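You operate a simulated robot arm through the tools that you are given. There is no shell and no other tool. Be economical: measure what you need, move in short steps, check, and stop when the job is done.

You are at the controls of a simulated two-armed robot. One attempt, no reset.

## Task
On the service table, fold the blue cloth in half, so that its two short edges meet.
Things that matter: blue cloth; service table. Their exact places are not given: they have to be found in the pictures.

It is judged by the outcome, as a careful person would: the job done as asked, and still so three seconds after it is handed in. It fails if anything else is knocked over, pushed out of place, dropped, spilled or broken. Flat cloth is picked up by pressing the open fingertips on it (5 to 10 N) and closing them slowly along it; thin cloth reads only 2 to 8 mm in the jaws.

## Robot
Two 7-joint arms with two-finger parallel grippers on one trunk, on a base that drives. Base frame: it is fixed to the floor where the robot stands at the start and does not move with it; the origin is under the middle of the robot, x ahead of it, y to its left, z up; the surface under the hand at the start is at about z = 860. Lengths are in mm, angles in rad, forces in N, time in s.
The left shoulder is at the start at [80, 131, 947], the right one opposite. With the tool pointing down near the work surface each hand reaches from about 400 to 860 mm from the robot's upright axis, wherever it stands, measured 20 degrees to its own side. Places, roughly: service table [1200, 300, 900]. Payload 1.57 kg a hand.
The TCP of each hand is the grasp point between the finger pads, 30 mm short of the fingertips. In the tool frame z runs along the fingers and y along their closing line. Largest opening 110 mm; finger width 24, thickness 12; the body of the gripper, 48 by 112 mm, starts 78 mm behind the TCP.
Orientation is that of the tool frame in the base frame, as a unit quaternion [w, x, y, z]. With the fingers straight down and closing along the base's y, the tool's x points along the base's -x, its y along +y and its z along -z.

## Interface
- The arms move only by the tool jog_arm. It takes "left_steps", "right_steps" or both (then of equal length, played together; a hand with none holds still); each is a list of rows, each a list of 2 entries, a list of its own where there are three numbers: the shift along the tool's x, y, z in mm, then the turn, a rotation vector about the tool's x, y, z in degrees. In form: [[[tx, ty, tz], [ax, ay, az]], ...]. A call has 1 to 10 rows; each row is the pose to reach, as a shift and turn from the pose commanded when the call began, along the tool's axes at that moment. "left_fingers" and "right_fingers" are, for a hand that has rows, the opening, from 0 (shut) to 1 (fully open), set as the call begins (left out, the last holds). A row lasts 0.2 s, in which the tool goes at most 50 mm and 0.15 rad; a call with a longer step from one row to the next is refused whole, and so is a gripper value outside its range. Where a pose cannot be reached the arm comes as near as it can. A force on the tool above 40 N (or 10 N above the force at the start of the call, whichever is more), or a blocked arm, ends the call early, and 0.2 s more pass. The fingers move at their own pace (about 108 mm/s each) and stop on an object; they squeeze with about 23 N. The grip force told is the motor's: it shows also when the fingers shut on nothing. Time passes only in rows, and 0.2 s behind the last, so rows that repeat a pose let the fingers close. It gives the time, the measured TCP pose, the force on the tool (base axes), the opening and the grip force at its end, in the units of the frame above (readings bear some noise), with the torque about the TCP (base axes, N m) and any sound that the robot's microphone picked up, and new pictures: "views" is both (left out), scene, wrist or none (wrist: the cameras of the hands that moved).
- Cameras (640 x 400 px; columns grow to the right, rows downward): "scene" is now at [-62.5, -4.2, 1419.1]; the picture's right is [-0.05, -1.00, 0.00], its down [-0.63, 0.03, -0.78] and it looks along [0.78, -0.04, -0.63] (base axes); focal length 257 px, centre (320, 200). "left" rides on the left gripper at [70, -16, -141] in its tool frame; the picture's right is [0.23, 0.97, 0.00], its down [-0.86, 0.20, -0.48] and it looks along [-0.47, 0.11, 0.88] (tool axes); focal length 222 px, centre (320, 200). "right" rides on the right gripper at [70, 16, -141] in its tool frame; the picture's right is [-0.23, 0.97, 0.00], its down [-0.86, -0.20, -0.48] and it looks along [-0.47, -0.11, 0.88] (tool axes); focal length 222 px, centre (320, 200).
- roll_base(legs): drives the robot by 1 to 6 legs, each [ahead, left, turn to the left] in mm, mm and rad, along the robot's own axes; the way and the turn of a leg run together, so that a leg with both is an arc; at most 1500 mm and 3.142 rad a leg. The arms and the cameras ride along, it lands a little off, and it stops where it bumps. It gives what a move gives, and a new picture of the scene camera.
- head_to(pan, tilt): turns the head with the scene camera to pan (to the left, within 1.902 rad either way) and tilt (down, from -0.506 to 1.204), counted from straight ahead of the robot. It gives what a move gives, and a new picture of the scene camera.
- measure_at(camera, pixels): for up to 12 pixels [column, row] of the newest picture of that camera ("zoom" is the newest enlarged one), the place [x, y, z] in the base frame of the surface seen there, good to about 3 mm, but the place of the scene camera against the robot may be out by one fixed shift of up to 12 mm in any direction. The clock stands still meanwhile.
- zoom(camera, box): a new picture of the part [left, top, right, bottom] of that camera's present view, enlarged. The clock stands still meanwhile.
- sign_off(): hands the job in; it is judged then, once.

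Keep the steps short. Do not move on a guess: measure, check each grasp and each placing, and mend mistakes. In all there are 80 turns and 260 pictures (those below and enlarged ones count). Leave the grippers open and the arms clear of the work at the hand-in unless told otherwise, and finish with a single line.

The tools are called after ">>>" as name(argument=value, ...) on one line, values as JSON. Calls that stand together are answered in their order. jog_arm: Moves the arms, as the interface text tells. Its arguments: {"type":"object","properties":{"left_steps":{"type":"array","items":{"type":"array"}},"left_fingers":{"type":"number"},"right_steps":{"type":"array","items":{"type":"array"}},"right_fingers":{"type":"number"},"views":{"type":"string","enum":["both","scene","wrist","none"]}},"required":[]} The other tools are called the same way: roll_base (legs) drives the base; head_to (pan, tilt) turns the head that bears the scene camera; measure_at (camera, pixels) gives the place of the surface under pixels of a picture; zoom (camera, box) takes an enlarged picture of a part of a camera's view; sign_off () hands the job in.

At the start:

```text
time_s: 0.0
left_tcp_pos: [510.9, 252.2, 1015.4]
left_ee_rot: [0.0, -0.001, 1.0, 0.0]
left_ft_force: [-1.0, -0.2, 0.5]
left_torque: [-0.05, -0.02, 0.01]
left_width: 110.1
left_finger_force: 0.0
right_tcp_pos: [638.1, -191.0, 1098.6]
right_ee_rot: [-0.001, 0.001, 1.0, 0.0]
right_ft_force: [0.1, -0.7, -0.3]
right_torque: [0.01, 0.01, 0.01]
right_width: 110.1
right_finger_force: 0.2
robot x, y, heading: [-4.4, -1.1, -0.004]
head pan, tilt: [-0.054, 0.677]
```

scene: 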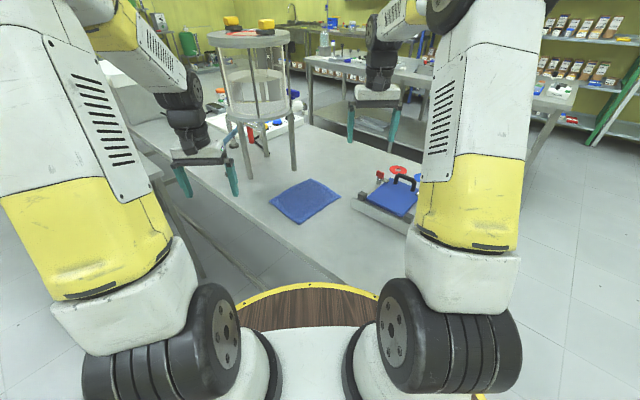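
right: 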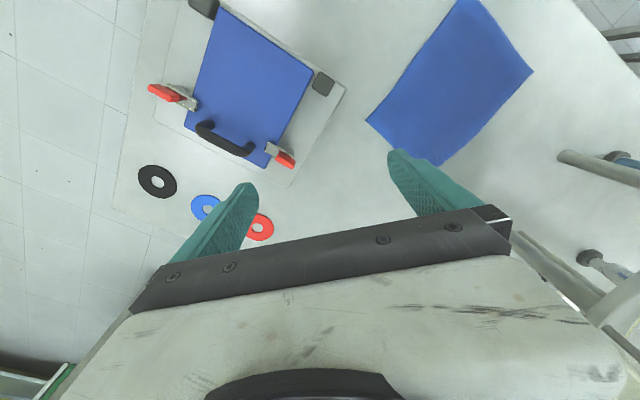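
left: 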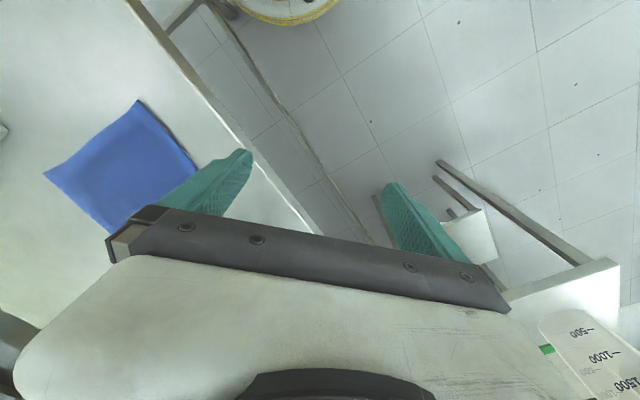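

The blue cloth appears at about (305,201) in the scene view. I'll measure its corners and the table around it.

>>> measure_at(camera="scene", pixels=[[269, 201], [312, 180], [340, 196], [299, 223], [305, 201], [250, 215], [320, 250], [330, 65], [260, 80]])

>>> zoom(camera="scene", box=[200, 120, 440, 270])

>>> measure_at(camera="right", pixels=[[366, 120], [462, 2], [533, 72], [440, 165]])

>>> measure_at(camera="left", pixels=[[138, 100], [43, 174], [110, 232], [197, 168], [120, 160], [100, 80]])

```text
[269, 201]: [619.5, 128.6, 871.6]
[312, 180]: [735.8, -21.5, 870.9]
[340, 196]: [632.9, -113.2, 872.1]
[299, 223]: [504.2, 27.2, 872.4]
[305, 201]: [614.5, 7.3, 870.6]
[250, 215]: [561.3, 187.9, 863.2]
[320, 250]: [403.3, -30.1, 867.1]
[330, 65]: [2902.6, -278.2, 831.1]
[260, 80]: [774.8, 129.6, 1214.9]
```

```text
2.67 times, centred on (320, 195) of scene
```

zoom: 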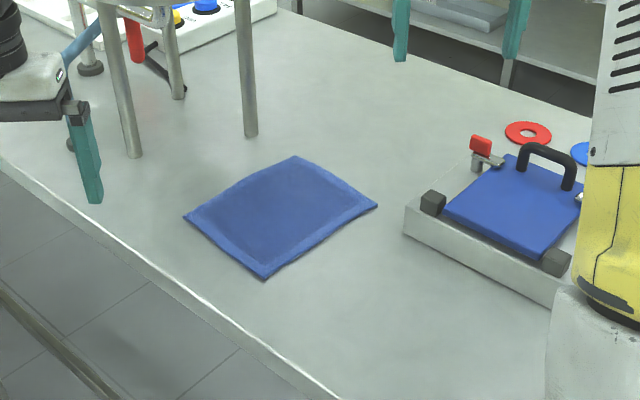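

```text
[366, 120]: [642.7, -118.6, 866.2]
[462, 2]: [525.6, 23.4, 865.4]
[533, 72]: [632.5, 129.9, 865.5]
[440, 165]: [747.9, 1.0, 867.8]
```

```text
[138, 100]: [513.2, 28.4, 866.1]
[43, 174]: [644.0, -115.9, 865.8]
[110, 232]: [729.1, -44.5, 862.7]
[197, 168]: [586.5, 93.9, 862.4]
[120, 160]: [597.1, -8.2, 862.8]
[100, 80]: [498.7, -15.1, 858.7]
```

The cloth measures about 195 x 150 mm. Its short edges are near-left (A–D) and right-far (B–C). Next I'll measure the nearby obstacles: the stand legs, the fixture, and the table edge.

>>> measure_at(camera="zoom", pixels=[[250, 133], [135, 152], [178, 92], [406, 230], [435, 200], [5, 165], [150, 268], [320, 385], [297, 157], [376, 206], [265, 277], [186, 217]])

>>> head_to(pan=0.35, tilt=0.75)

```text
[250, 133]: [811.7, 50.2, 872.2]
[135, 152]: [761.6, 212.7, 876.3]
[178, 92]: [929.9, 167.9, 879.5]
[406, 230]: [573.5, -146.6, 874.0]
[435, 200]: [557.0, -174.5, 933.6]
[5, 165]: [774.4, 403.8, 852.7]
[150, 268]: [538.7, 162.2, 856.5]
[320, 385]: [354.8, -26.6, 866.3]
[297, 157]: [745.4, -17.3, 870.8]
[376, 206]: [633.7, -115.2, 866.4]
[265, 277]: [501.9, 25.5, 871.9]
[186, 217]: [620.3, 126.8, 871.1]
```

```text
time_s: 0.9
left_tcp_pos: [509.1, 252.3, 1015.8]
left_ee_rot: [0.0, -0.001, 1.0, 0.001]
left_ft_force: [-0.7, -0.1, 0.4]
left_torque: [0.04, -0.05, 0.02]
left_width: 109.9
left_finger_force: 0.0
right_tcp_pos: [638.5, -192.0, 1097.5]
right_ee_rot: [0.0, 0.001, 1.0, 0.0]
right_ft_force: [0.2, -0.5, 0.1]
right_torque: [-0.02, 0.01, -0.01]
right_width: 110.0
right_finger_force: 0.1
robot x, y, heading: [-2.7, -2.9, 0.006]
head pan, tilt: [0.351, 0.75]
```

scene: 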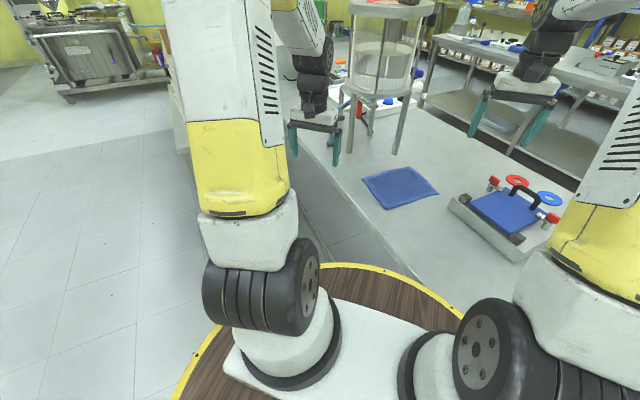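

The short edge A–D runs parallel to the table's left edge. Facing that edge squarely will let both hands work symmetrically. I'll retract the arms first so nothing hits the stand, then drive round.

>>> jog_arm(left_steps=[[[25, 0, -20], [0, 0, 0]], [[50, 0, -40], [0, 0, 0]], [[70, 0, -60], [0, 0, 0]], [[80, 0, -80], [0, 0, 0]]], right_steps=[[[45, 0, 0], [0, 0, 0]], [[90, 0, 0], [0, 0, 0]], [[135, 0, 0], [0, 0, 0]], [[170, 0, 0], [0, 0, 0]]], views="none")

>>> roll_base(legs=[[0, 500, 0], [0, 0, -0.84]])

```text
time_s: 1.9
left_tcp_pos: [429.1, 251.7, 1095.0]
left_ee_rot: [-0.001, 0.0, 1.0, 0.0]
left_ft_force: [0.5, -0.7, -1.1]
left_torque: [-0.02, 0.02, 0.01]
left_width: 110.3
left_finger_force: 0.0
right_tcp_pos: [468.3, -195.1, 1098.7]
right_ee_rot: [0.0, 0.0, 1.0, 0.001]
right_ft_force: [0.3, -0.4, -0.1]
right_torque: [-0.04, 0.04, -0.02]
right_width: 109.8
right_finger_force: 0.1
robot x, y, heading: [-1.9, -1.3, -0.001]
head pan, tilt: [0.351, 0.75]
```

```text
time_s: 7.0
left_tcp_pos: [475.0, 353.8, 1094.4]
left_ee_rot: [0.0, 0.405, 0.914, 0.0]
left_ft_force: [0.0, -0.2, 1.2]
left_torque: [0.0, -0.01, 0.0]
left_width: 109.9
left_finger_force: 0.0
right_tcp_pos: [169.3, 23.1, 1099.7]
right_ee_rot: [0.0, 0.405, 0.914, 0.0]
right_ft_force: [-0.3, -0.5, -0.1]
right_torque: [0.01, -0.02, 0.0]
right_width: 109.7
right_finger_force: 0.1
robot x, y, heading: [-3.2, 503.5, -0.834]
head pan, tilt: [0.351, 0.75]
```

scene: 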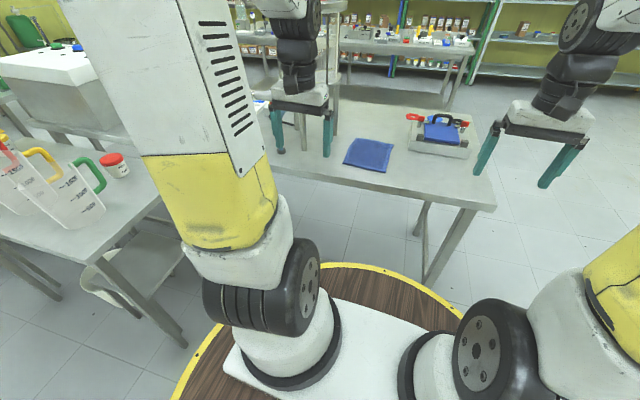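

The drive went as planned. Before moving further I'll check the clearance to the side table leg and the cloth's position.

>>> measure_at(camera="scene", pixels=[[182, 340], [160, 205], [195, 365], [340, 270], [440, 330], [344, 163], [356, 140], [393, 146], [384, 171], [430, 282], [495, 207]])

>>> head_to(pan=0.9, tilt=0.9)

```text
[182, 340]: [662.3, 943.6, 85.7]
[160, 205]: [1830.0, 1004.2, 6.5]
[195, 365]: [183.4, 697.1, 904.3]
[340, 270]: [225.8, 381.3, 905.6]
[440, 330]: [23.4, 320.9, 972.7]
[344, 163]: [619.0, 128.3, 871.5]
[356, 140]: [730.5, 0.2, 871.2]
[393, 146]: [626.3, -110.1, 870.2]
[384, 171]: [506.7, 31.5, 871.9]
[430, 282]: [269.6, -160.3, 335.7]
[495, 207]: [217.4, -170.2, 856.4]
```

```text
time_s: 8.0
left_tcp_pos: [474.6, 353.8, 1093.8]
left_ee_rot: [-0.001, 0.404, 0.915, 0.0]
left_ft_force: [0.1, 0.3, 0.2]
left_torque: [0.01, -0.01, -0.01]
left_width: 110.1
left_finger_force: 0.0
right_tcp_pos: [170.7, 25.0, 1097.9]
right_ee_rot: [0.0, 0.405, 0.914, -0.001]
right_ft_force: [-0.4, -0.1, -0.9]
right_torque: [0.0, -0.04, -0.02]
right_width: 110.0
right_finger_force: 0.1
robot x, y, heading: [0.1, 504.7, -0.836]
head pan, tilt: [0.901, 0.901]
```

scene: 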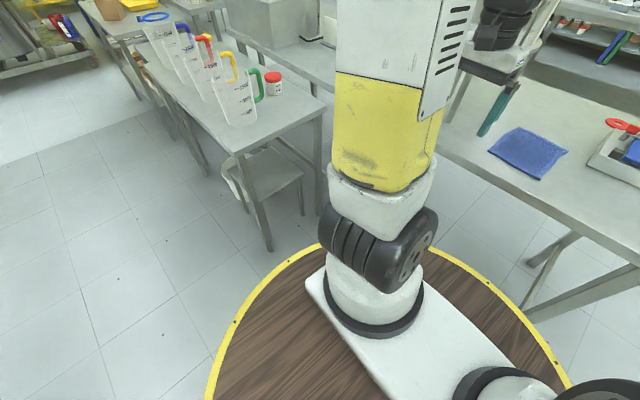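

There's plenty of clearance. Now I'll drive to the working spot, with the cloth about 650 mm ahead, and point the head at it.

>>> roll_base(legs=[[143, 147, -0.025]])

>>> head_to(pan=0.0, tilt=0.85)

```text
time_s: 9.6
left_tcp_pos: [673.3, 336.3, 1095.5]
left_ee_rot: [-0.001, 0.415, 0.91, 0.0]
left_ft_force: [-0.5, 0.0, -0.9]
left_torque: [-0.03, -0.01, 0.0]
left_width: 109.8
left_finger_force: 0.1
right_tcp_pos: [361.3, 13.5, 1099.0]
right_ee_rot: [0.0, 0.415, 0.91, 0.0]
right_ft_force: [0.1, 0.4, -0.4]
right_torque: [-0.01, -0.02, -0.02]
right_width: 110.0
right_finger_force: 0.1
robot x, y, heading: [202.5, 496.3, -0.857]
head pan, tilt: [0.901, 0.901]
```

scene: 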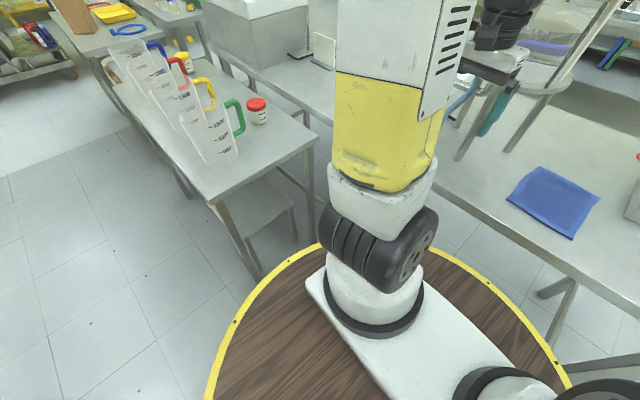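

```text
time_s: 10.8
left_tcp_pos: [674.1, 336.5, 1095.8]
left_ee_rot: [0.001, 0.414, 0.91, 0.0]
left_ft_force: [0.1, 0.1, 0.1]
left_torque: [0.01, 0.0, 0.02]
left_width: 110.1
left_finger_force: 0.2
right_tcp_pos: [361.9, 13.9, 1098.6]
right_ee_rot: [0.0, 0.415, 0.91, 0.0]
right_ft_force: [0.7, -0.1, 0.2]
right_torque: [-0.04, 0.01, 0.01]
right_width: 110.1
right_finger_force: 0.0
robot x, y, heading: [201.5, 493.1, -0.854]
head pan, tilt: [0.0, 0.85]
```

scene: 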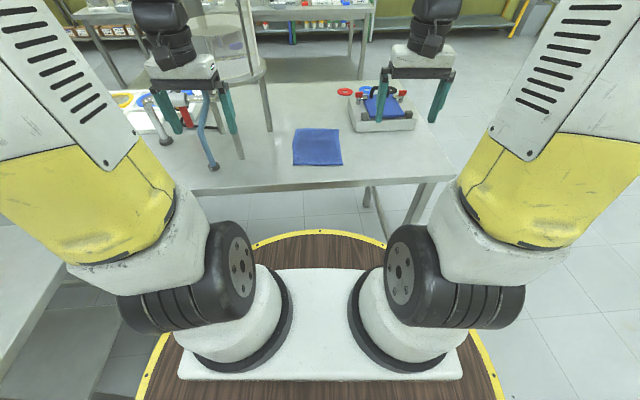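

Now I'm square to the cloth. I'll zoom in and measure the cloth corners.

>>> zoom(camera="scene", box=[200, 80, 440, 230])

>>> measure_at(camera="scene", pixels=[[293, 129], [336, 130], [342, 163], [294, 166], [318, 147], [318, 180], [240, 155], [195, 145], [268, 128]])

```text
2.67 times, centred on (320, 155) of scene
```

zoom: 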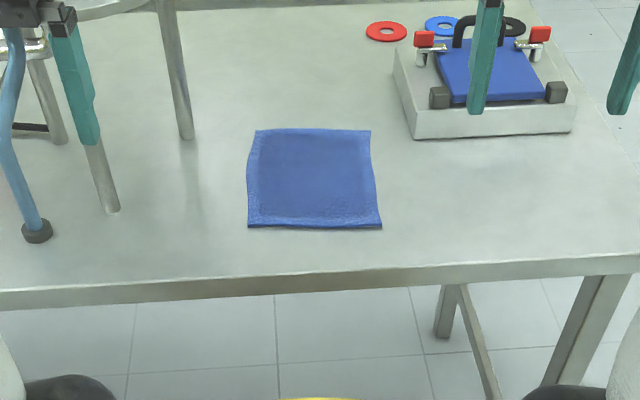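

```text
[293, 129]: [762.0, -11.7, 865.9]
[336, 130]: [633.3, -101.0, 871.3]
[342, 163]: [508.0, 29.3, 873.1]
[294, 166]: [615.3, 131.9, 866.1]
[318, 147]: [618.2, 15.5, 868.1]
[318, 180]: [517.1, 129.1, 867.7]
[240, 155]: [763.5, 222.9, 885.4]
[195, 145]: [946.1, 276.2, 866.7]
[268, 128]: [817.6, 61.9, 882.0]
```

>>> measure_at(camera="zoom", pixels=[[257, 131], [369, 132], [379, 226], [250, 225], [315, 226], [315, 132], [37, 232], [15, 60], [5, 150], [110, 205], [185, 135], [82, 120]])

>>> zoom(camera="left", box=[0, 0, 640, 400])

```text
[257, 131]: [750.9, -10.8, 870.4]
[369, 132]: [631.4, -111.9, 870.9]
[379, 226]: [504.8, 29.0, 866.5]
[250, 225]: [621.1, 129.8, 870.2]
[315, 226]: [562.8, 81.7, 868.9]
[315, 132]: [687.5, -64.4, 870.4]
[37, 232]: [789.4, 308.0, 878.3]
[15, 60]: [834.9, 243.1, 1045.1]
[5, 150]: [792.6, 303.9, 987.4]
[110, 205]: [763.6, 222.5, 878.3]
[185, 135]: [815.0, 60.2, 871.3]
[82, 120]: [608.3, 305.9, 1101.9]
```

```text
1.00 times, centred on (320, 200) of left (not enlarged: the box is as wide or as high as the picture)
```

zoom: 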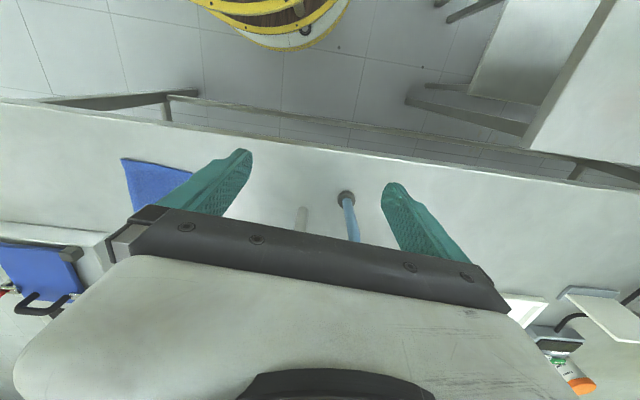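

The cloth is about 190 x 155 mm, and I have its corners in the robot frame. Next I'll turn the left hand by +84° and the right by −84° in place, so both close along the fold direction with their cameras facing outward.

>>> jog_arm(left_steps=[[[0, 0, 0], [0, 0, 8.4]], [[0, 0, 0], [0, 0, 16.8]], [[0, 0, 0], [0, 0, 25.2]], [[0, 0, 0], [0, 0, 33.6]], [[0, 0, 0], [0, 0, 42]], [[0, 0, 0], [0, 0, 50.4]], [[0, 0, 0], [0, 0, 58.8]], [[0, 0, 0], [0, 0, 67.2]], [[0, 0, 0], [0, 0, 75.6]], [[0, 0, 0], [0, 0, 84]]], right_steps=[[[0, 0, 0], [0, 0, -8.4]], [[0, 0, 0], [0, 0, -16.8]], [[0, 0, 0], [0, 0, -25.2]], [[0, 0, 0], [0, 0, -33.6]], [[0, 0, 0], [0, 0, -42]], [[0, 0, 0], [0, 0, -50.4]], [[0, 0, 0], [0, 0, -58.8]], [[0, 0, 0], [0, 0, -67.2]], [[0, 0, 0], [0, 0, -75.6]], [[0, 0, 0], [0, 0, -84]]], views="scene")

```text
time_s: 13.0
left_tcp_pos: [674.5, 335.3, 1096.3]
left_ee_rot: [0.0, 0.918, 0.397, 0.0]
left_ft_force: [0.3, 0.3, 0.4]
left_torque: [0.02, 0.0, 0.0]
left_width: 110.1
left_finger_force: 0.0
right_tcp_pos: [361.3, 13.3, 1098.6]
right_ee_rot: [0.001, -0.301, 0.953, 0.0]
right_ft_force: [-0.6, -0.4, -0.2]
right_torque: [0.0, -0.02, 0.01]
right_width: 110.0
right_finger_force: 0.0
robot x, y, heading: [202.8, 496.1, -0.856]
head pan, tilt: [0.0, 0.85]
```

scene: 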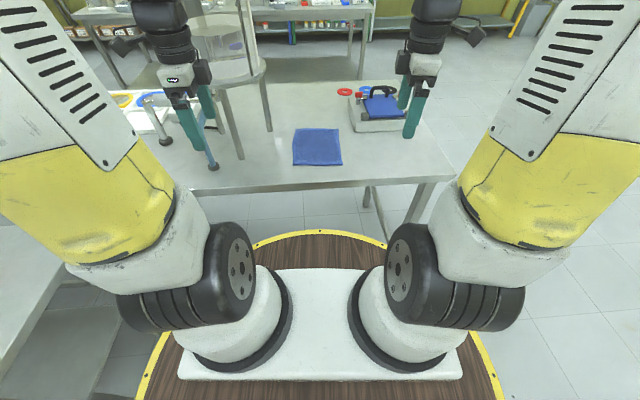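

Both hands turned cleanly. Now I'll bring them sideways to their lanes and then forward over the near edge, hovering with the fingertips about 65 mm above the cloth and opened about 30 mm.

>>> jog_arm(left_steps=[[[-40, 0, 0], [0, 0, 3]], [[-80, 0, 0], [0, 0, 6]], [[-120, 0, 0], [0, 0, 6]], [[-160, 0, 0], [0, 0, 6]], [[-205, 10, 0], [0, 0, 6]], [[-208, 42, 15], [0, 0, 6]], [[-208, 75, 45], [0, 0, 6]], [[-208, 105, 75], [0, 0, 6]], [[-208, 130, 105], [0, 0, 6]], [[-208, 142, 136], [0, 0, 6]]], right_steps=[[[-32, 0, 0], [0, 0, -3]], [[-64, 0, 0], [0, 0, -5.8]], [[-96, 0, 0], [0, 0, -5.8]], [[-130, 0, 0], [0, 0, -5.8]], [[-160, -10, 0], [0, 0, -5.8]], [[-162, -35, 15], [0, 0, -5.8]], [[-162, -60, 45], [0, 0, -5.8]], [[-162, -85, 75], [0, 0, -5.8]], [[-162, -100, 105], [0, 0, -5.8]], [[-162, -109, 138], [0, 0, -5.8]]], left_fingers=0.28, right_fingers=0.28)

```text
time_s: 14.5
left_tcp_pos: [563.9, 149.7, 1075.9]
left_ee_rot: [-0.003, 0.938, 0.345, 0.0]
left_ft_force: [-0.6, 3.6, 1.2]
left_torque: [-0.4, -0.06, -0.09]
left_width: 31.1
left_finger_force: 0.0
right_tcp_pos: [519.0, 69.7, 1077.0]
right_ee_rot: [0.003, -0.345, 0.939, -0.005]
right_ft_force: [0.6, -2.5, -0.3]
right_torque: [0.29, 0.03, -0.11]
right_width: 30.8
right_finger_force: 0.1
robot x, y, heading: [203.0, 491.9, -0.848]
head pan, tilt: [0.0, 0.85]
stopped in row 7 (right hand): the force on the tool passed its limit at 52 N (the readings are from after the stop); the commanded pose is now the measured one
```

scene: 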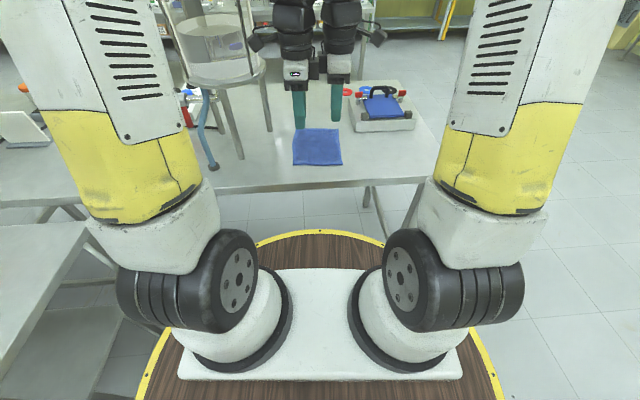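
right: 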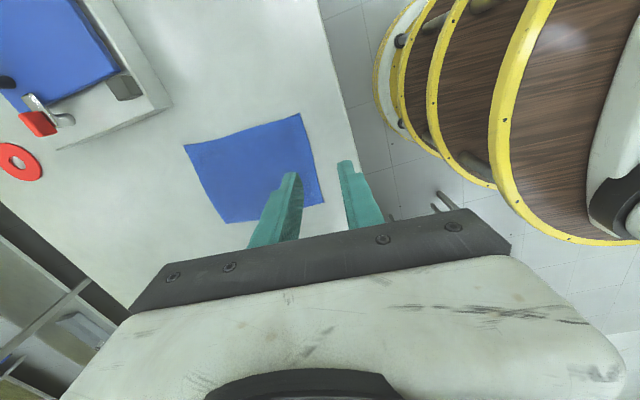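
left: 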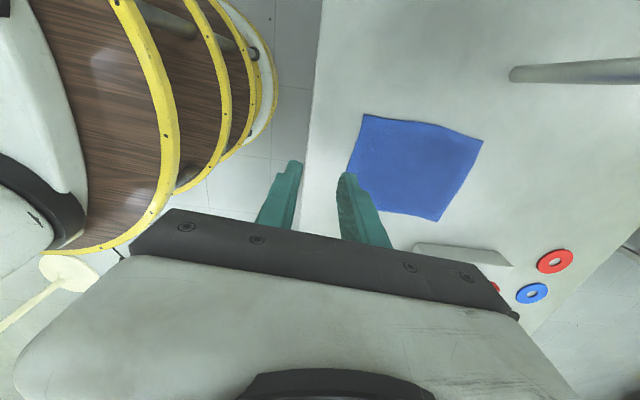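

The wrists touched each other at about 92 mm apart. I'll separate them 40 mm each and tilt both hands 12° outward, so the wrists stay apart while the fingertips come in.

>>> jog_arm(left_steps=[[[30, 0, 0], [0, 0, 0]], [[50, 0, 0], [0, -6, 0]], [[50, 0, 0], [0, -12, 0]], [[50, 0, 0], [0, -12, 0]]], right_steps=[[[30, 0, 0], [0, 0, 0]], [[50, 0, 0], [0, -6, 0]], [[50, 0, 0], [0, -12, 0]], [[50, 0, 0], [0, -12, 0]]], views="scene")

```text
time_s: 15.5
left_tcp_pos: [602.1, 182.1, 1075.3]
left_ee_rot: [0.033, 0.933, 0.344, -0.099]
left_ft_force: [0.3, 0.7, 0.7]
left_torque: [0.03, 0.0, 0.01]
left_width: 30.6
left_finger_force: 0.1
right_tcp_pos: [483.2, 36.1, 1076.4]
right_ee_rot: [0.101, -0.343, 0.933, 0.032]
right_ft_force: [-0.1, -0.2, -0.2]
right_torque: [-0.01, 0.01, 0.01]
right_width: 30.8
right_finger_force: 0.1
robot x, y, heading: [202.2, 495.8, -0.859]
head pan, tilt: [0.0, 0.85]
```

scene: 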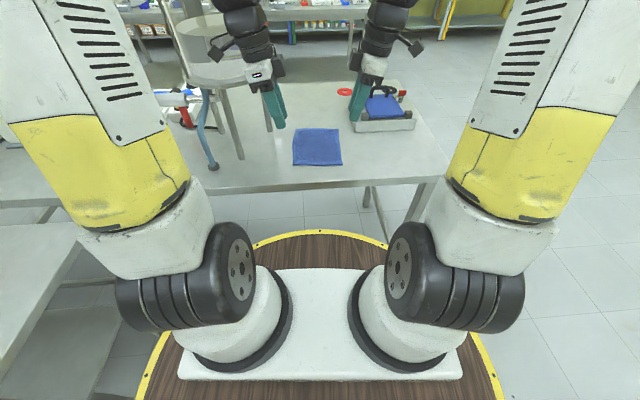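

The hands are now well separated. I'll move them to hover over the near corners at TCP z ≈ 950.

>>> jog_arm(left_steps=[[[0, 32, 20], [0, 0, 0]], [[-1, 64, 50], [0, 0, 0]], [[-3, 90, 85], [0, 0, 0]], [[-3.5, 95, 115], [0, 0, 0]], [[-3.5, 95, 128], [0, 0, 0]], [[-3.5, 95, 128], [0, 0, 0]]], right_steps=[[[-3, -22, 20], [0, 0, 0]], [[-6, -44, 50], [0, 0, 0]], [[-10, -60, 85], [0, 0, 0]], [[-10, -62, 115], [0, 0, 0]], [[-10, -62, 131], [0, 0, 0]], [[-10, -62, 131], [0, 0, 0]]])

```text
time_s: 16.9
left_tcp_pos: [639.1, 90.7, 950.6]
left_ee_rot: [0.033, 0.933, 0.345, -0.099]
left_ft_force: [1.0, 0.2, 0.9]
left_torque: [0.01, -0.04, 0.01]
left_width: 30.8
left_finger_force: 0.1
right_tcp_pos: [551.9, 13.0, 949.4]
right_ee_rot: [0.101, -0.343, 0.933, 0.032]
right_ft_force: [0.3, 0.6, -0.6]
right_torque: [0.05, 0.0, 0.02]
right_width: 30.9
right_finger_force: 0.1
robot x, y, heading: [199.7, 497.8, -0.857]
head pan, tilt: [0.0, 0.85]
```

scene: 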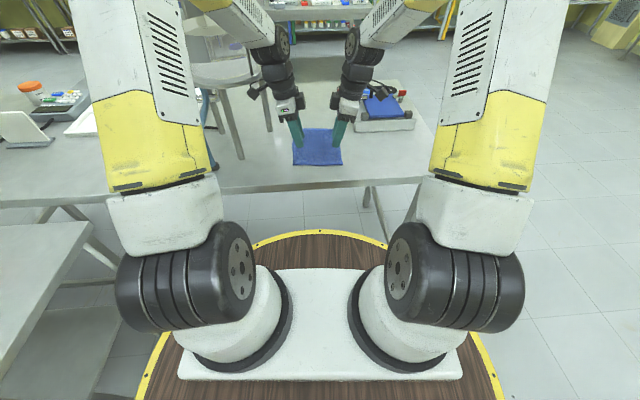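
right: 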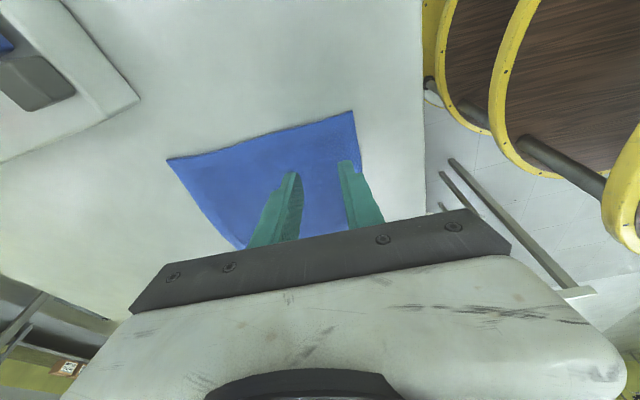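
left: 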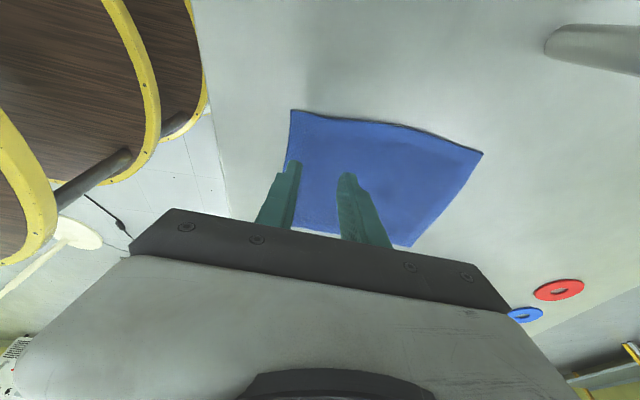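

I'll measure the cloth corners with the wrist cameras.

>>> measure_at(camera="left", pixels=[[293, 114], [479, 154], [291, 145], [410, 242], [320, 150], [380, 110]])

>>> measure_at(camera="right", pixels=[[351, 114], [170, 160], [354, 150], [240, 246], [320, 150], [250, 110]])

```text
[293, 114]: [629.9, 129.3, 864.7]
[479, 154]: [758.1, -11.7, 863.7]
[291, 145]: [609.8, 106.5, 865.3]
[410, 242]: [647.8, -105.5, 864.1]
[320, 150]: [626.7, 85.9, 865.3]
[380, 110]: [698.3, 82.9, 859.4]
```

```text
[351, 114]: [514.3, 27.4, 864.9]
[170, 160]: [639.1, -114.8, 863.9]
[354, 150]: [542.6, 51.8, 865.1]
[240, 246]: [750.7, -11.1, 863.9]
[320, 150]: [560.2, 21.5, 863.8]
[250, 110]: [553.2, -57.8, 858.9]
```

The corners match my estimates. I'll descend straight down about 48 mm, close to contact.

>>> jog_arm(left_steps=[[[4, 0, 19], [0, 0, 0]], [[8, 0, 37], [0, 0, 0]], [[10, 0, 47], [0, 0, 0]], [[10.4, 0, 49], [0, 0, 0]]], right_steps=[[[4, 0, 19], [0, 0, 0]], [[8, 0, 37], [0, 0, 0]], [[10, 0, 47], [0, 0, 0]], [[10.4, 0, 49], [0, 0, 0]]], views="wrist")

```text
time_s: 17.9
left_tcp_pos: [640.2, 90.4, 899.8]
left_ee_rot: [0.032, 0.934, 0.343, -0.099]
left_ft_force: [-0.5, -0.3, 0.9]
left_torque: [0.0, -0.03, -0.07]
left_width: 30.6
left_finger_force: 0.1
right_tcp_pos: [552.7, 11.7, 900.1]
right_ee_rot: [0.1, -0.343, 0.933, 0.032]
right_ft_force: [0.6, 0.9, 0.0]
right_torque: [0.01, 0.01, 0.01]
right_width: 30.6
right_finger_force: 0.1
robot x, y, heading: [201.9, 495.1, -0.853]
head pan, tilt: [0.0, 0.85]
```

right: 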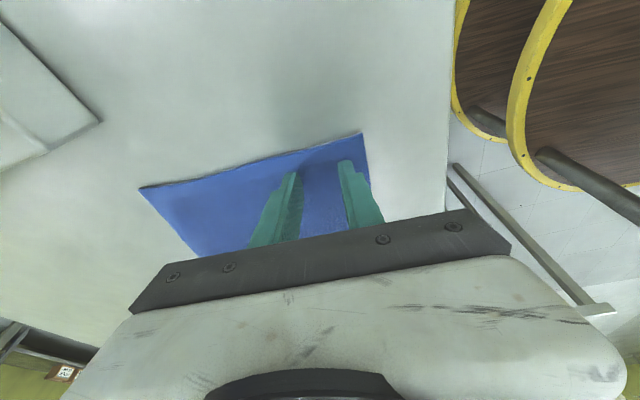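
left: 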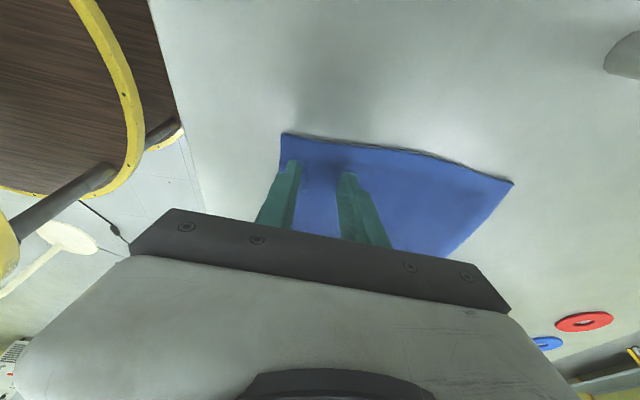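

>>> jog_arm(left_steps=[[[0.4, 0, 2], [0, 0, 0]], [[0.8, 0, 4], [0, 0, 0]], [[1, 0, 5], [0, 0, 0]]], right_steps=[[[0.4, 0, 2], [0, 0, 0]], [[0.8, 0, 4], [0, 0, 0]], [[1, 0, 5], [0, 0, 0]]], views="none")

```text
time_s: 18.7
left_tcp_pos: [640.9, 91.2, 895.7]
left_ee_rot: [0.033, 0.933, 0.343, -0.099]
left_ft_force: [-0.1, 0.1, 3.0]
left_torque: [-0.01, 0.01, 0.0]
left_width: 30.7
left_finger_force: 0.1
right_tcp_pos: [552.7, 12.6, 895.4]
right_ee_rot: [0.1, -0.343, 0.933, 0.033]
right_ft_force: [0.7, 0.0, 3.8]
right_torque: [0.0, 0.06, -0.02]
right_width: 30.9
right_finger_force: 0.1
robot x, y, heading: [203.3, 497.6, -0.856]
head pan, tilt: [0.0, 0.85]
```

The hands are touching at 3–4 N. I'll press 2 mm further.

>>> jog_arm(left_steps=[[[0.2, 0, 1], [0, 0, 0]], [[0.5, 0, 2.2], [0, 0, 0]]], right_steps=[[[0.2, 0, 1], [0, 0, 0]], [[0.5, 0, 2], [0, 0, 0]]], views="none")

```text
time_s: 19.3
left_tcp_pos: [640.6, 91.9, 894.4]
left_ee_rot: [0.034, 0.933, 0.344, -0.098]
left_ft_force: [-1.4, 2.5, 15.7]
left_torque: [0.04, -0.08, 0.02]
left_width: 30.4
left_finger_force: 0.1
right_tcp_pos: [551.8, 12.3, 894.0]
right_ee_rot: [0.101, -0.343, 0.934, 0.031]
right_ft_force: [-1.4, -0.1, 16.0]
right_torque: [0.06, 0.21, 0.03]
right_width: 30.6
right_finger_force: 0.0
robot x, y, heading: [203.6, 491.3, -0.86]
head pan, tilt: [0.0, 0.85]
```

The force is 16 N, a bit high. I'll back off 1 mm and close slowly in stages.

>>> jog_arm(left_steps=[[[-0.2, 0, -1], [0, 0, 0]], [[-0.2, 0, -1], [0, 0, 0]]], right_steps=[[[-0.2, 0, -1], [0, 0, 0]], [[-0.2, 0, -1], [0, 0, 0]]], views="none")

>>> jog_arm(left_steps=[[[0, 0, 0], [0, 0, 0]], [[0, 0, 0], [0, 0, 0]]], right_steps=[[[0, 0, 0], [0, 0, 0]], [[0, 0, 0], [0, 0, 0]]], left_fingers=0.2, right_fingers=0.2, views="wrist")

```text
time_s: 19.9
left_tcp_pos: [640.5, 91.0, 894.9]
left_ee_rot: [0.034, 0.933, 0.344, -0.099]
left_ft_force: [2.0, -0.1, 14.3]
left_torque: [0.0, -0.12, 0.0]
left_width: 30.6
left_finger_force: 0.1
right_tcp_pos: [552.9, 11.9, 893.9]
right_ee_rot: [0.101, -0.343, 0.933, 0.031]
right_ft_force: [2.1, -0.3, 13.0]
right_torque: [0.05, 0.04, -0.01]
right_width: 30.6
right_finger_force: 0.0
robot x, y, heading: [205.9, 493.5, -0.857]
head pan, tilt: [0.0, 0.85]
```

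```text
time_s: 20.5
left_tcp_pos: [639.4, 92.2, 894.1]
left_ee_rot: [0.033, 0.933, 0.344, -0.099]
left_ft_force: [-1.0, 0.0, 13.8]
left_torque: [0.01, -0.03, 0.0]
left_width: 19.7
left_finger_force: 0.0
right_tcp_pos: [551.5, 12.3, 894.3]
right_ee_rot: [0.101, -0.342, 0.934, 0.032]
right_ft_force: [1.3, 0.2, 13.5]
right_torque: [0.01, 0.06, -0.01]
right_width: 19.8
right_finger_force: 0.1
robot x, y, heading: [198.5, 494.7, -0.859]
head pan, tilt: [0.0, 0.85]
```

right: 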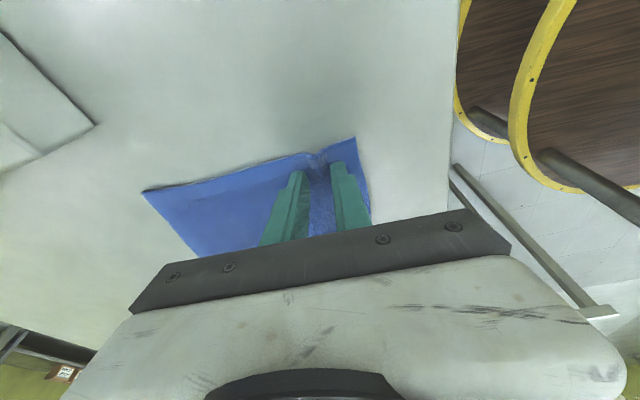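
left: 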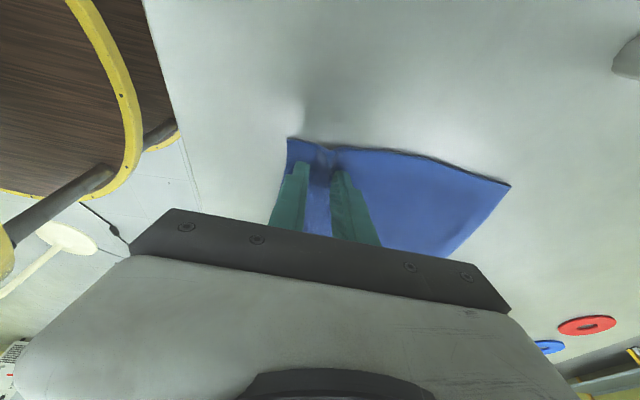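

A ridge is forming between the fingers on both sides, as wanted. I'll back off 1 mm more and keep closing.

>>> jog_arm(left_steps=[[[-0.1, 0, -0.7], [0, 0, 0]], [[-0.1, 0, -0.7], [0, 0, 0]]], right_steps=[[[-0.1, 0, -0.7], [0, 0, 0]], [[-0.1, 0, -0.7], [0, 0, 0]]], left_fingers=0.12, right_fingers=0.12, views="none")

>>> jog_arm(left_steps=[[[0, 0, 0], [0, 0, 0]], [[0, 0, 0], [0, 0, 0]], [[0, 0, 0], [0, 0, 0]]], right_steps=[[[0, 0, 0], [0, 0, 0]], [[0, 0, 0], [0, 0, 0]], [[0, 0, 0], [0, 0, 0]]], left_fingers=0, right_fingers=0, views="wrist")

```text
time_s: 21.1
left_tcp_pos: [639.4, 91.1, 894.8]
left_ee_rot: [0.033, 0.933, 0.343, -0.1]
left_ft_force: [-1.0, -0.2, 8.8]
left_torque: [0.05, 0.0, 0.02]
left_width: 12.2
left_finger_force: 0.0
right_tcp_pos: [551.6, 12.0, 893.9]
right_ee_rot: [0.102, -0.342, 0.933, 0.032]
right_ft_force: [0.9, 0.5, 9.9]
right_torque: [0.01, 0.04, 0.0]
right_width: 11.4
right_finger_force: 0.1
robot x, y, heading: [203.9, 492.0, -0.852]
head pan, tilt: [0.0, 0.85]
```

```text
time_s: 21.9
left_tcp_pos: [640.3, 91.4, 894.9]
left_ee_rot: [0.033, 0.933, 0.344, -0.1]
left_ft_force: [-0.2, -1.4, 7.3]
left_torque: [-0.01, -0.01, 0.03]
left_width: 4.0
left_finger_force: 23.0
right_tcp_pos: [551.7, 11.8, 893.7]
right_ee_rot: [0.1, -0.343, 0.933, 0.032]
right_ft_force: [-1.5, 1.8, 8.4]
right_torque: [0.02, 0.05, 0.02]
right_width: 4.0
right_finger_force: 23.0
robot x, y, heading: [202.3, 493.7, -0.853]
head pan, tilt: [0.0, 0.85]
```

right: 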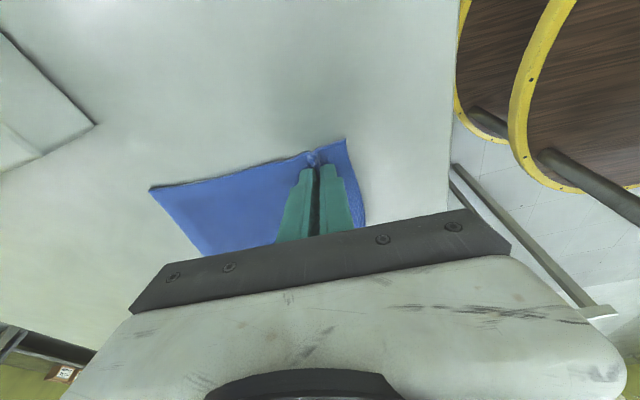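
left: 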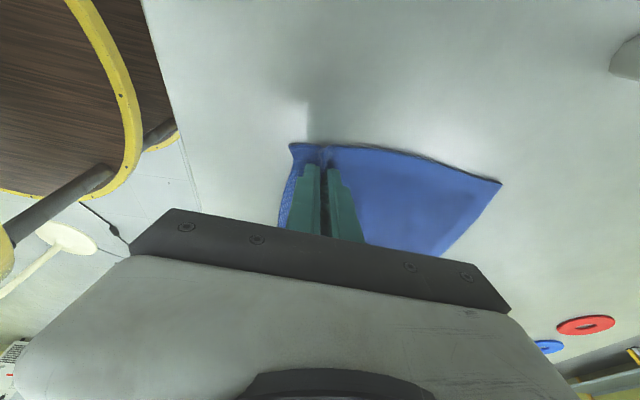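

Both hands have cloth at 4 mm, but this leaves a flap of about 26 mm outside the jaws, which would end up as a folded-back cuff. It's better to have the edge itself in the jaws. I'll open and lift slightly, then regrip with the near finger just outside the edge.

>>> jog_arm(left_steps=[[[0, 0, 0], [0, 0, 0]], [[0, 0, 0], [0, 0, 0]], [[-4, 0, -20], [0, 3, 0]], [[-4, -14, -20], [0, 6, 0]], [[-4, -28, -20], [0, 6, 0]], [[-4, -28, -20], [0, 6, 0]]], right_steps=[[[0, 0, 0], [0, 0, 0]], [[0, 0, 0], [0, 0, 0]], [[-4, 0, -20], [0, 3, 0]], [[-4, 14, -20], [0, 6, 0]], [[-4, 28, -20], [0, 6, 0]], [[-4, 28, -20], [0, 6, 0]]], left_fingers=0.3, right_fingers=0.3)

```text
time_s: 23.3
left_tcp_pos: [623.2, 113.0, 916.4]
left_ee_rot: [0.014, 0.938, 0.344, -0.05]
left_ft_force: [-0.8, -0.1, 1.0]
left_torque: [-0.03, 0.01, -0.01]
left_width: 33.2
left_finger_force: 0.1
right_tcp_pos: [532.1, 33.3, 916.1]
right_ee_rot: [0.051, -0.344, 0.937, 0.014]
right_ft_force: [-0.1, -0.2, -0.8]
right_torque: [0.02, 0.0, 0.01]
right_width: 33.0
right_finger_force: 0.0
robot x, y, heading: [201.0, 494.8, -0.856]
head pan, tilt: [0.0, 0.85]
```

scene: 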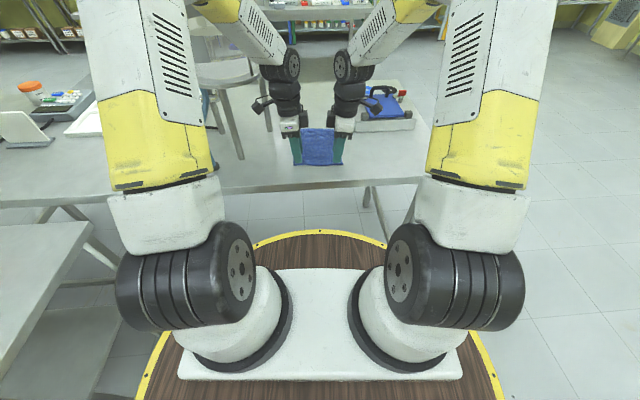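
right: 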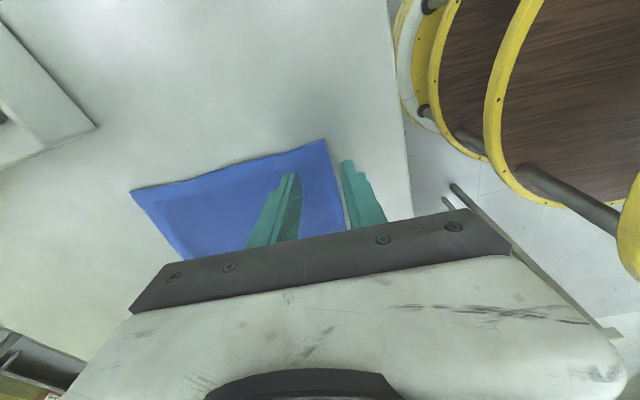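
left: 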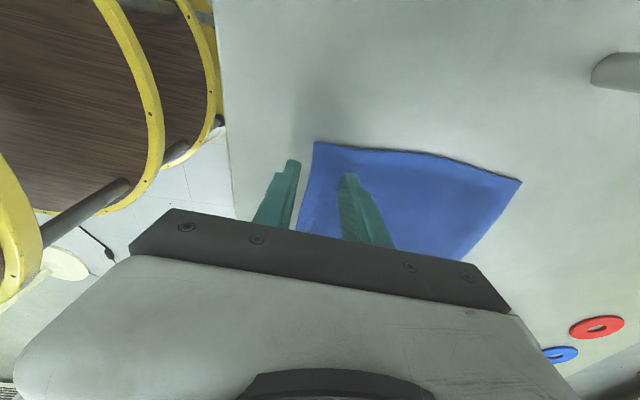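

The cloth went flat again and the near fingers are just outside the edge. I'll check where the edge lies now.

>>> measure_at(camera="left", pixels=[[316, 145], [309, 180], [302, 215], [519, 182], [325, 200]])

>>> measure_at(camera="right", pixels=[[322, 143], [331, 172], [338, 200], [133, 192], [315, 200]])

```text
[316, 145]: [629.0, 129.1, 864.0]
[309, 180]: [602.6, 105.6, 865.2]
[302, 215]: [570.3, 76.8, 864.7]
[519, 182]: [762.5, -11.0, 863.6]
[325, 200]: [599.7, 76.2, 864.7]
```

```text
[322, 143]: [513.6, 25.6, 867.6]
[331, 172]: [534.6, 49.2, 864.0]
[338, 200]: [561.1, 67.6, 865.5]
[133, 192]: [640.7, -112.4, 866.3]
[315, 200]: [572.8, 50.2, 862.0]
```

The edges are well placed: near fingers 6–9 mm outside, far fingers about 23 mm inside. I'll lower with a 3° roll so the near fingers reach the table first and the edge can't slip under them.

>>> jog_arm(left_steps=[[[1, 0, 8], [-3, 0, 0]], [[1.8, 0, 16], [-3, 0, 0]], [[2.1, 0, 20], [-3, 0, 0]], [[2.2, 0, 21], [-3, 0, 0]]], right_steps=[[[1, 0, 8], [3, 0, 0]], [[1.8, 0, 16], [3, 0, 0]], [[2.1, 0, 20], [3, 0, 0]], [[2.2, 0, 21], [3, 0, 0]]], views="none")

>>> jog_arm(left_steps=[[[0.1, 0, 1.2], [0, 0, 0]], [[0.2, 0, 2.4], [0, 0, 0]]], right_steps=[[[0.1, 0, 1.2], [0, 0, 0]], [[0.2, 0, 2.4], [0, 0, 0]]], views="none")

```text
time_s: 24.3
left_tcp_pos: [622.8, 112.7, 894.5]
left_ee_rot: [0.04, 0.936, 0.346, -0.041]
left_ft_force: [0.0, 0.1, 0.1]
left_torque: [-0.01, 0.0, -0.03]
left_width: 32.9
left_finger_force: 0.4
right_tcp_pos: [532.5, 33.3, 894.2]
right_ee_rot: [0.06, -0.344, 0.937, -0.009]
right_ft_force: [0.0, 0.1, 1.6]
right_torque: [-0.04, -0.03, 0.03]
right_width: 33.5
right_finger_force: 0.1
robot x, y, heading: [201.4, 497.2, -0.858]
head pan, tilt: [0.0, 0.85]
```

```text
time_s: 24.9
left_tcp_pos: [622.0, 113.1, 892.6]
left_ee_rot: [0.04, 0.936, 0.347, -0.041]
left_ft_force: [-0.8, 1.1, 11.9]
left_torque: [-0.06, -0.24, 0.04]
left_width: 31.8
left_finger_force: 0.0
right_tcp_pos: [535.5, 32.7, 892.6]
right_ee_rot: [0.06, -0.344, 0.937, -0.011]
right_ft_force: [0.4, 0.3, 9.2]
right_torque: [-0.09, 0.01, 0.0]
right_width: 32.7
right_finger_force: 0.1
robot x, y, heading: [201.5, 495.7, -0.857]
head pan, tilt: [0.0, 0.85]
```

The force is 9–12 N, which is good. I'll close slowly in stages.

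>>> jog_arm(left_steps=[[[0, 0, 0], [0, 0, 0]], [[0, 0, 0], [0, 0, 0]]], right_steps=[[[0, 0, 0], [0, 0, 0]], [[0, 0, 0], [0, 0, 0]]], left_fingers=0.2, right_fingers=0.2, views="none")

>>> jog_arm(left_steps=[[[0, 0, 0], [0, 0, 0]], [[0, 0, 0], [0, 0, 0]]], right_steps=[[[0, 0, 0], [0, 0, 0]], [[0, 0, 0], [0, 0, 0]]], left_fingers=0.12, right_fingers=0.12, views="wrist")

```text
time_s: 25.5
left_tcp_pos: [621.2, 111.6, 893.2]
left_ee_rot: [0.039, 0.937, 0.346, -0.041]
left_ft_force: [-1.2, 1.4, 20.8]
left_torque: [-0.05, -0.29, 0.02]
left_width: 19.7
left_finger_force: 0.0
right_tcp_pos: [533.9, 34.4, 892.6]
right_ee_rot: [0.061, -0.342, 0.938, -0.011]
right_ft_force: [-1.0, 1.2, 13.4]
right_torque: [-0.18, -0.02, 0.0]
right_width: 21.2
right_finger_force: 0.1
robot x, y, heading: [204.6, 495.7, -0.861]
head pan, tilt: [0.0, 0.85]
```

```text
time_s: 26.1
left_tcp_pos: [621.4, 112.5, 892.9]
left_ee_rot: [0.04, 0.937, 0.346, -0.041]
left_ft_force: [-1.4, 0.3, 26.6]
left_torque: [-0.08, -0.3, 0.01]
left_width: 13.6
left_finger_force: 0.5
right_tcp_pos: [534.3, 36.0, 892.5]
right_ee_rot: [0.061, -0.343, 0.937, -0.011]
right_ft_force: [0.2, 0.8, 18.9]
right_torque: [-0.24, -0.01, 0.0]
right_width: 13.5
right_finger_force: 0.7
robot x, y, heading: [200.0, 493.8, -0.857]
head pan, tilt: [0.0, 0.85]
```

right: 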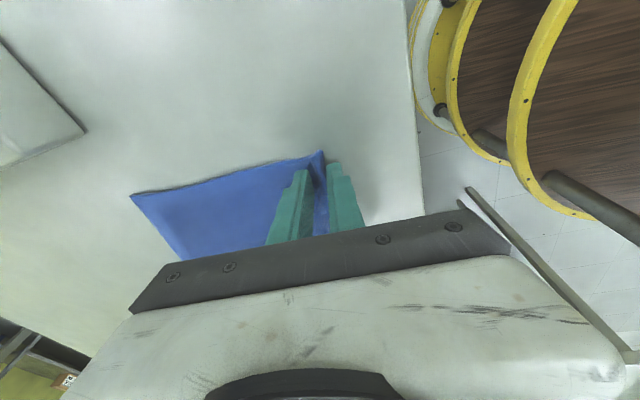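
left: 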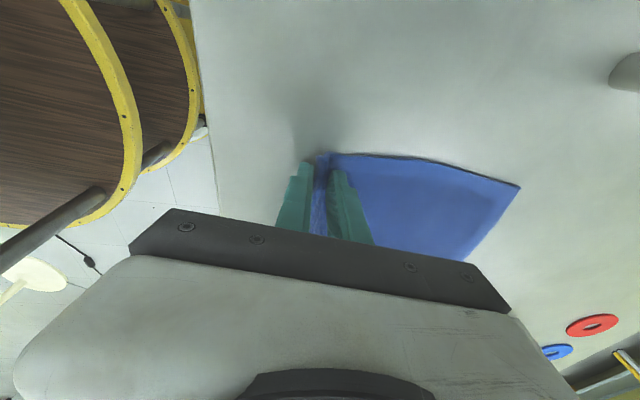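

The edge is standing up between the fingers, which is what I wanted. I'll ease off 1 mm and close fully.

>>> jog_arm(left_steps=[[[-0.1, 0, -1], [0, 0, 0]], [[-0.1, 0, -1], [0, 0, 0]], [[-0.1, 0, -1], [0, 0, 0]]], right_steps=[[[-0.1, 0, -0.6], [0, 0, 0]], [[-0.1, 0, -0.6], [0, 0, 0]], [[-0.1, 0, -0.6], [0, 0, 0]]], left_fingers=0, right_fingers=0, views="wrist")

```text
time_s: 26.9
left_tcp_pos: [622.4, 113.2, 894.0]
left_ee_rot: [0.04, 0.936, 0.346, -0.041]
left_ft_force: [0.1, -4.3, 18.2]
left_torque: [-0.13, -0.22, -0.04]
left_width: 5.8
left_finger_force: 22.7
right_tcp_pos: [534.6, 32.9, 892.2]
right_ee_rot: [0.062, -0.342, 0.937, -0.012]
right_ft_force: [3.2, -3.2, 22.0]
right_torque: [-0.26, -0.09, 0.05]
right_width: 5.8
right_finger_force: 23.2
robot x, y, heading: [202.1, 496.9, -0.851]
head pan, tilt: [0.0, 0.85]
```

right: 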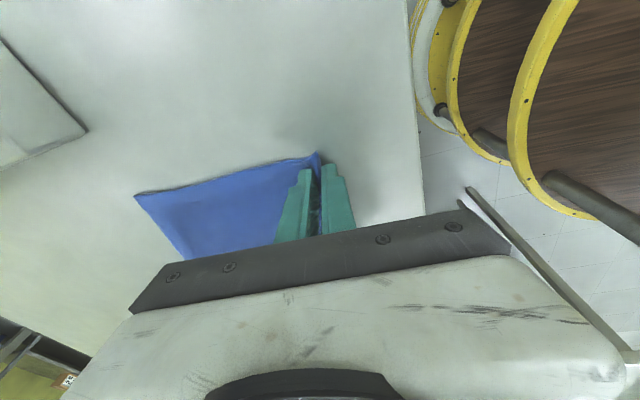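
left: 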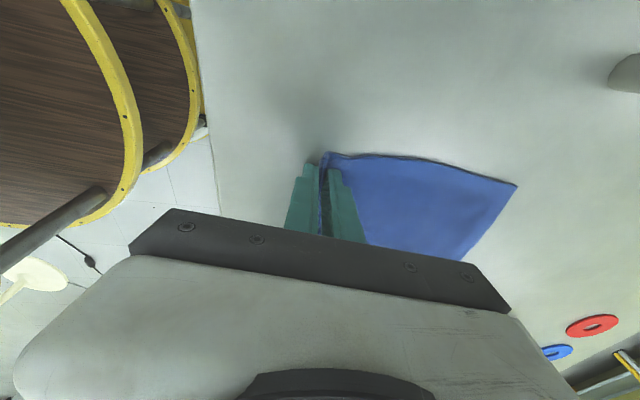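

Both hands read 5.8 mm with a firm grip. I'll lift 60 mm and forward 20 mm together, then look.

>>> jog_arm(left_steps=[[[-1.5, 2, -15], [0, 0, 0]], [[-3, 6, -30], [0, 0, 0]], [[-4.5, 14, -45], [0, 0, 0]], [[-6, 23, -59], [0, 0, 0]], [[-6, 23, -59], [0, 0, 0]]], right_steps=[[[-1.5, -2, -15], [0, 0, 0]], [[-3, -6, -30], [0, 0, 0]], [[-4.5, -14, -45], [0, 0, 0]], [[-6, -23, -59], [0, 0, 0]], [[-6, -23, -59], [0, 0, 0]]])

>>> zoom(camera="scene", box=[240, 80, 400, 180])

```text
time_s: 28.1
left_tcp_pos: [636.6, 97.0, 951.7]
left_ee_rot: [0.039, 0.937, 0.346, -0.041]
left_ft_force: [-0.8, -0.2, 0.7]
left_torque: [-0.02, 0.01, 0.0]
left_width: 4.2
left_finger_force: 23.0
right_tcp_pos: [545.4, 19.2, 952.2]
right_ee_rot: [0.06, -0.342, 0.938, -0.01]
right_ft_force: [0.9, 0.4, -0.1]
right_torque: [-0.02, 0.02, 0.01]
right_width: 4.8
right_finger_force: 23.2
robot x, y, heading: [200.0, 495.0, -0.855]
head pan, tilt: [0.0, 0.85]
```

scene: 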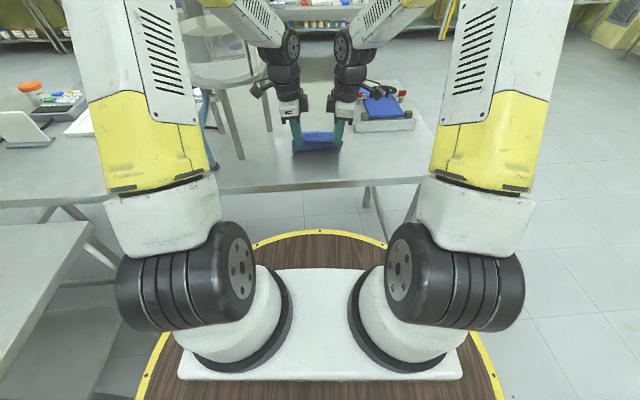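
right: 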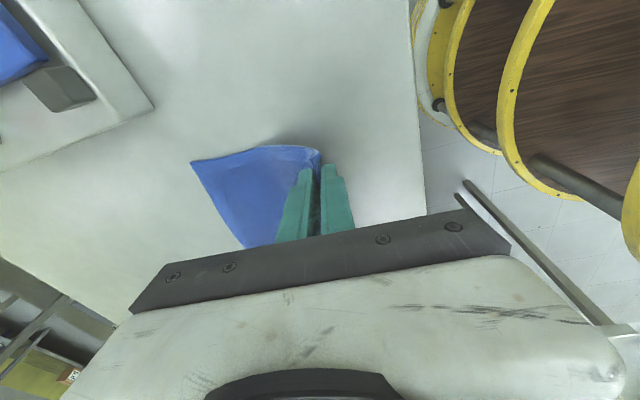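
left: 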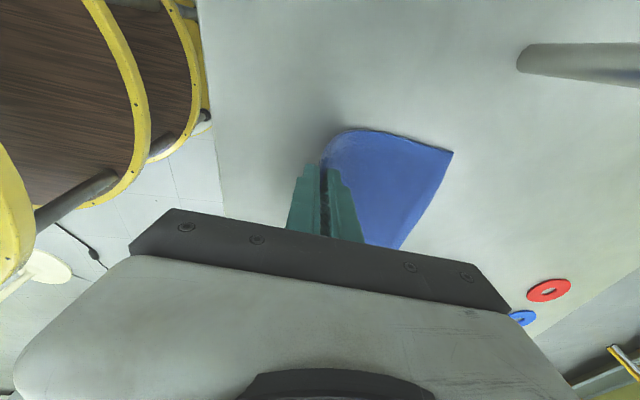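

```text
4.00 times, centred on (320, 130) of scene
```

zoom: 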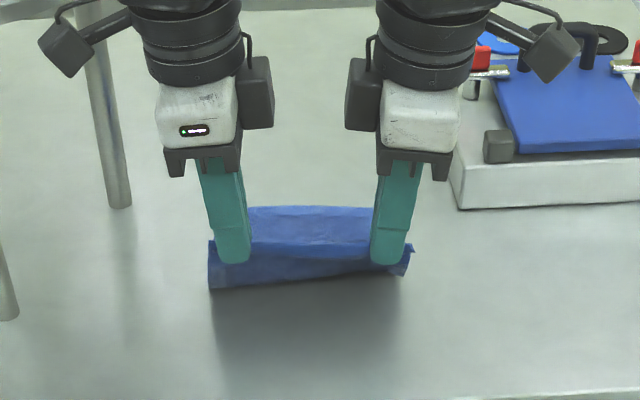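

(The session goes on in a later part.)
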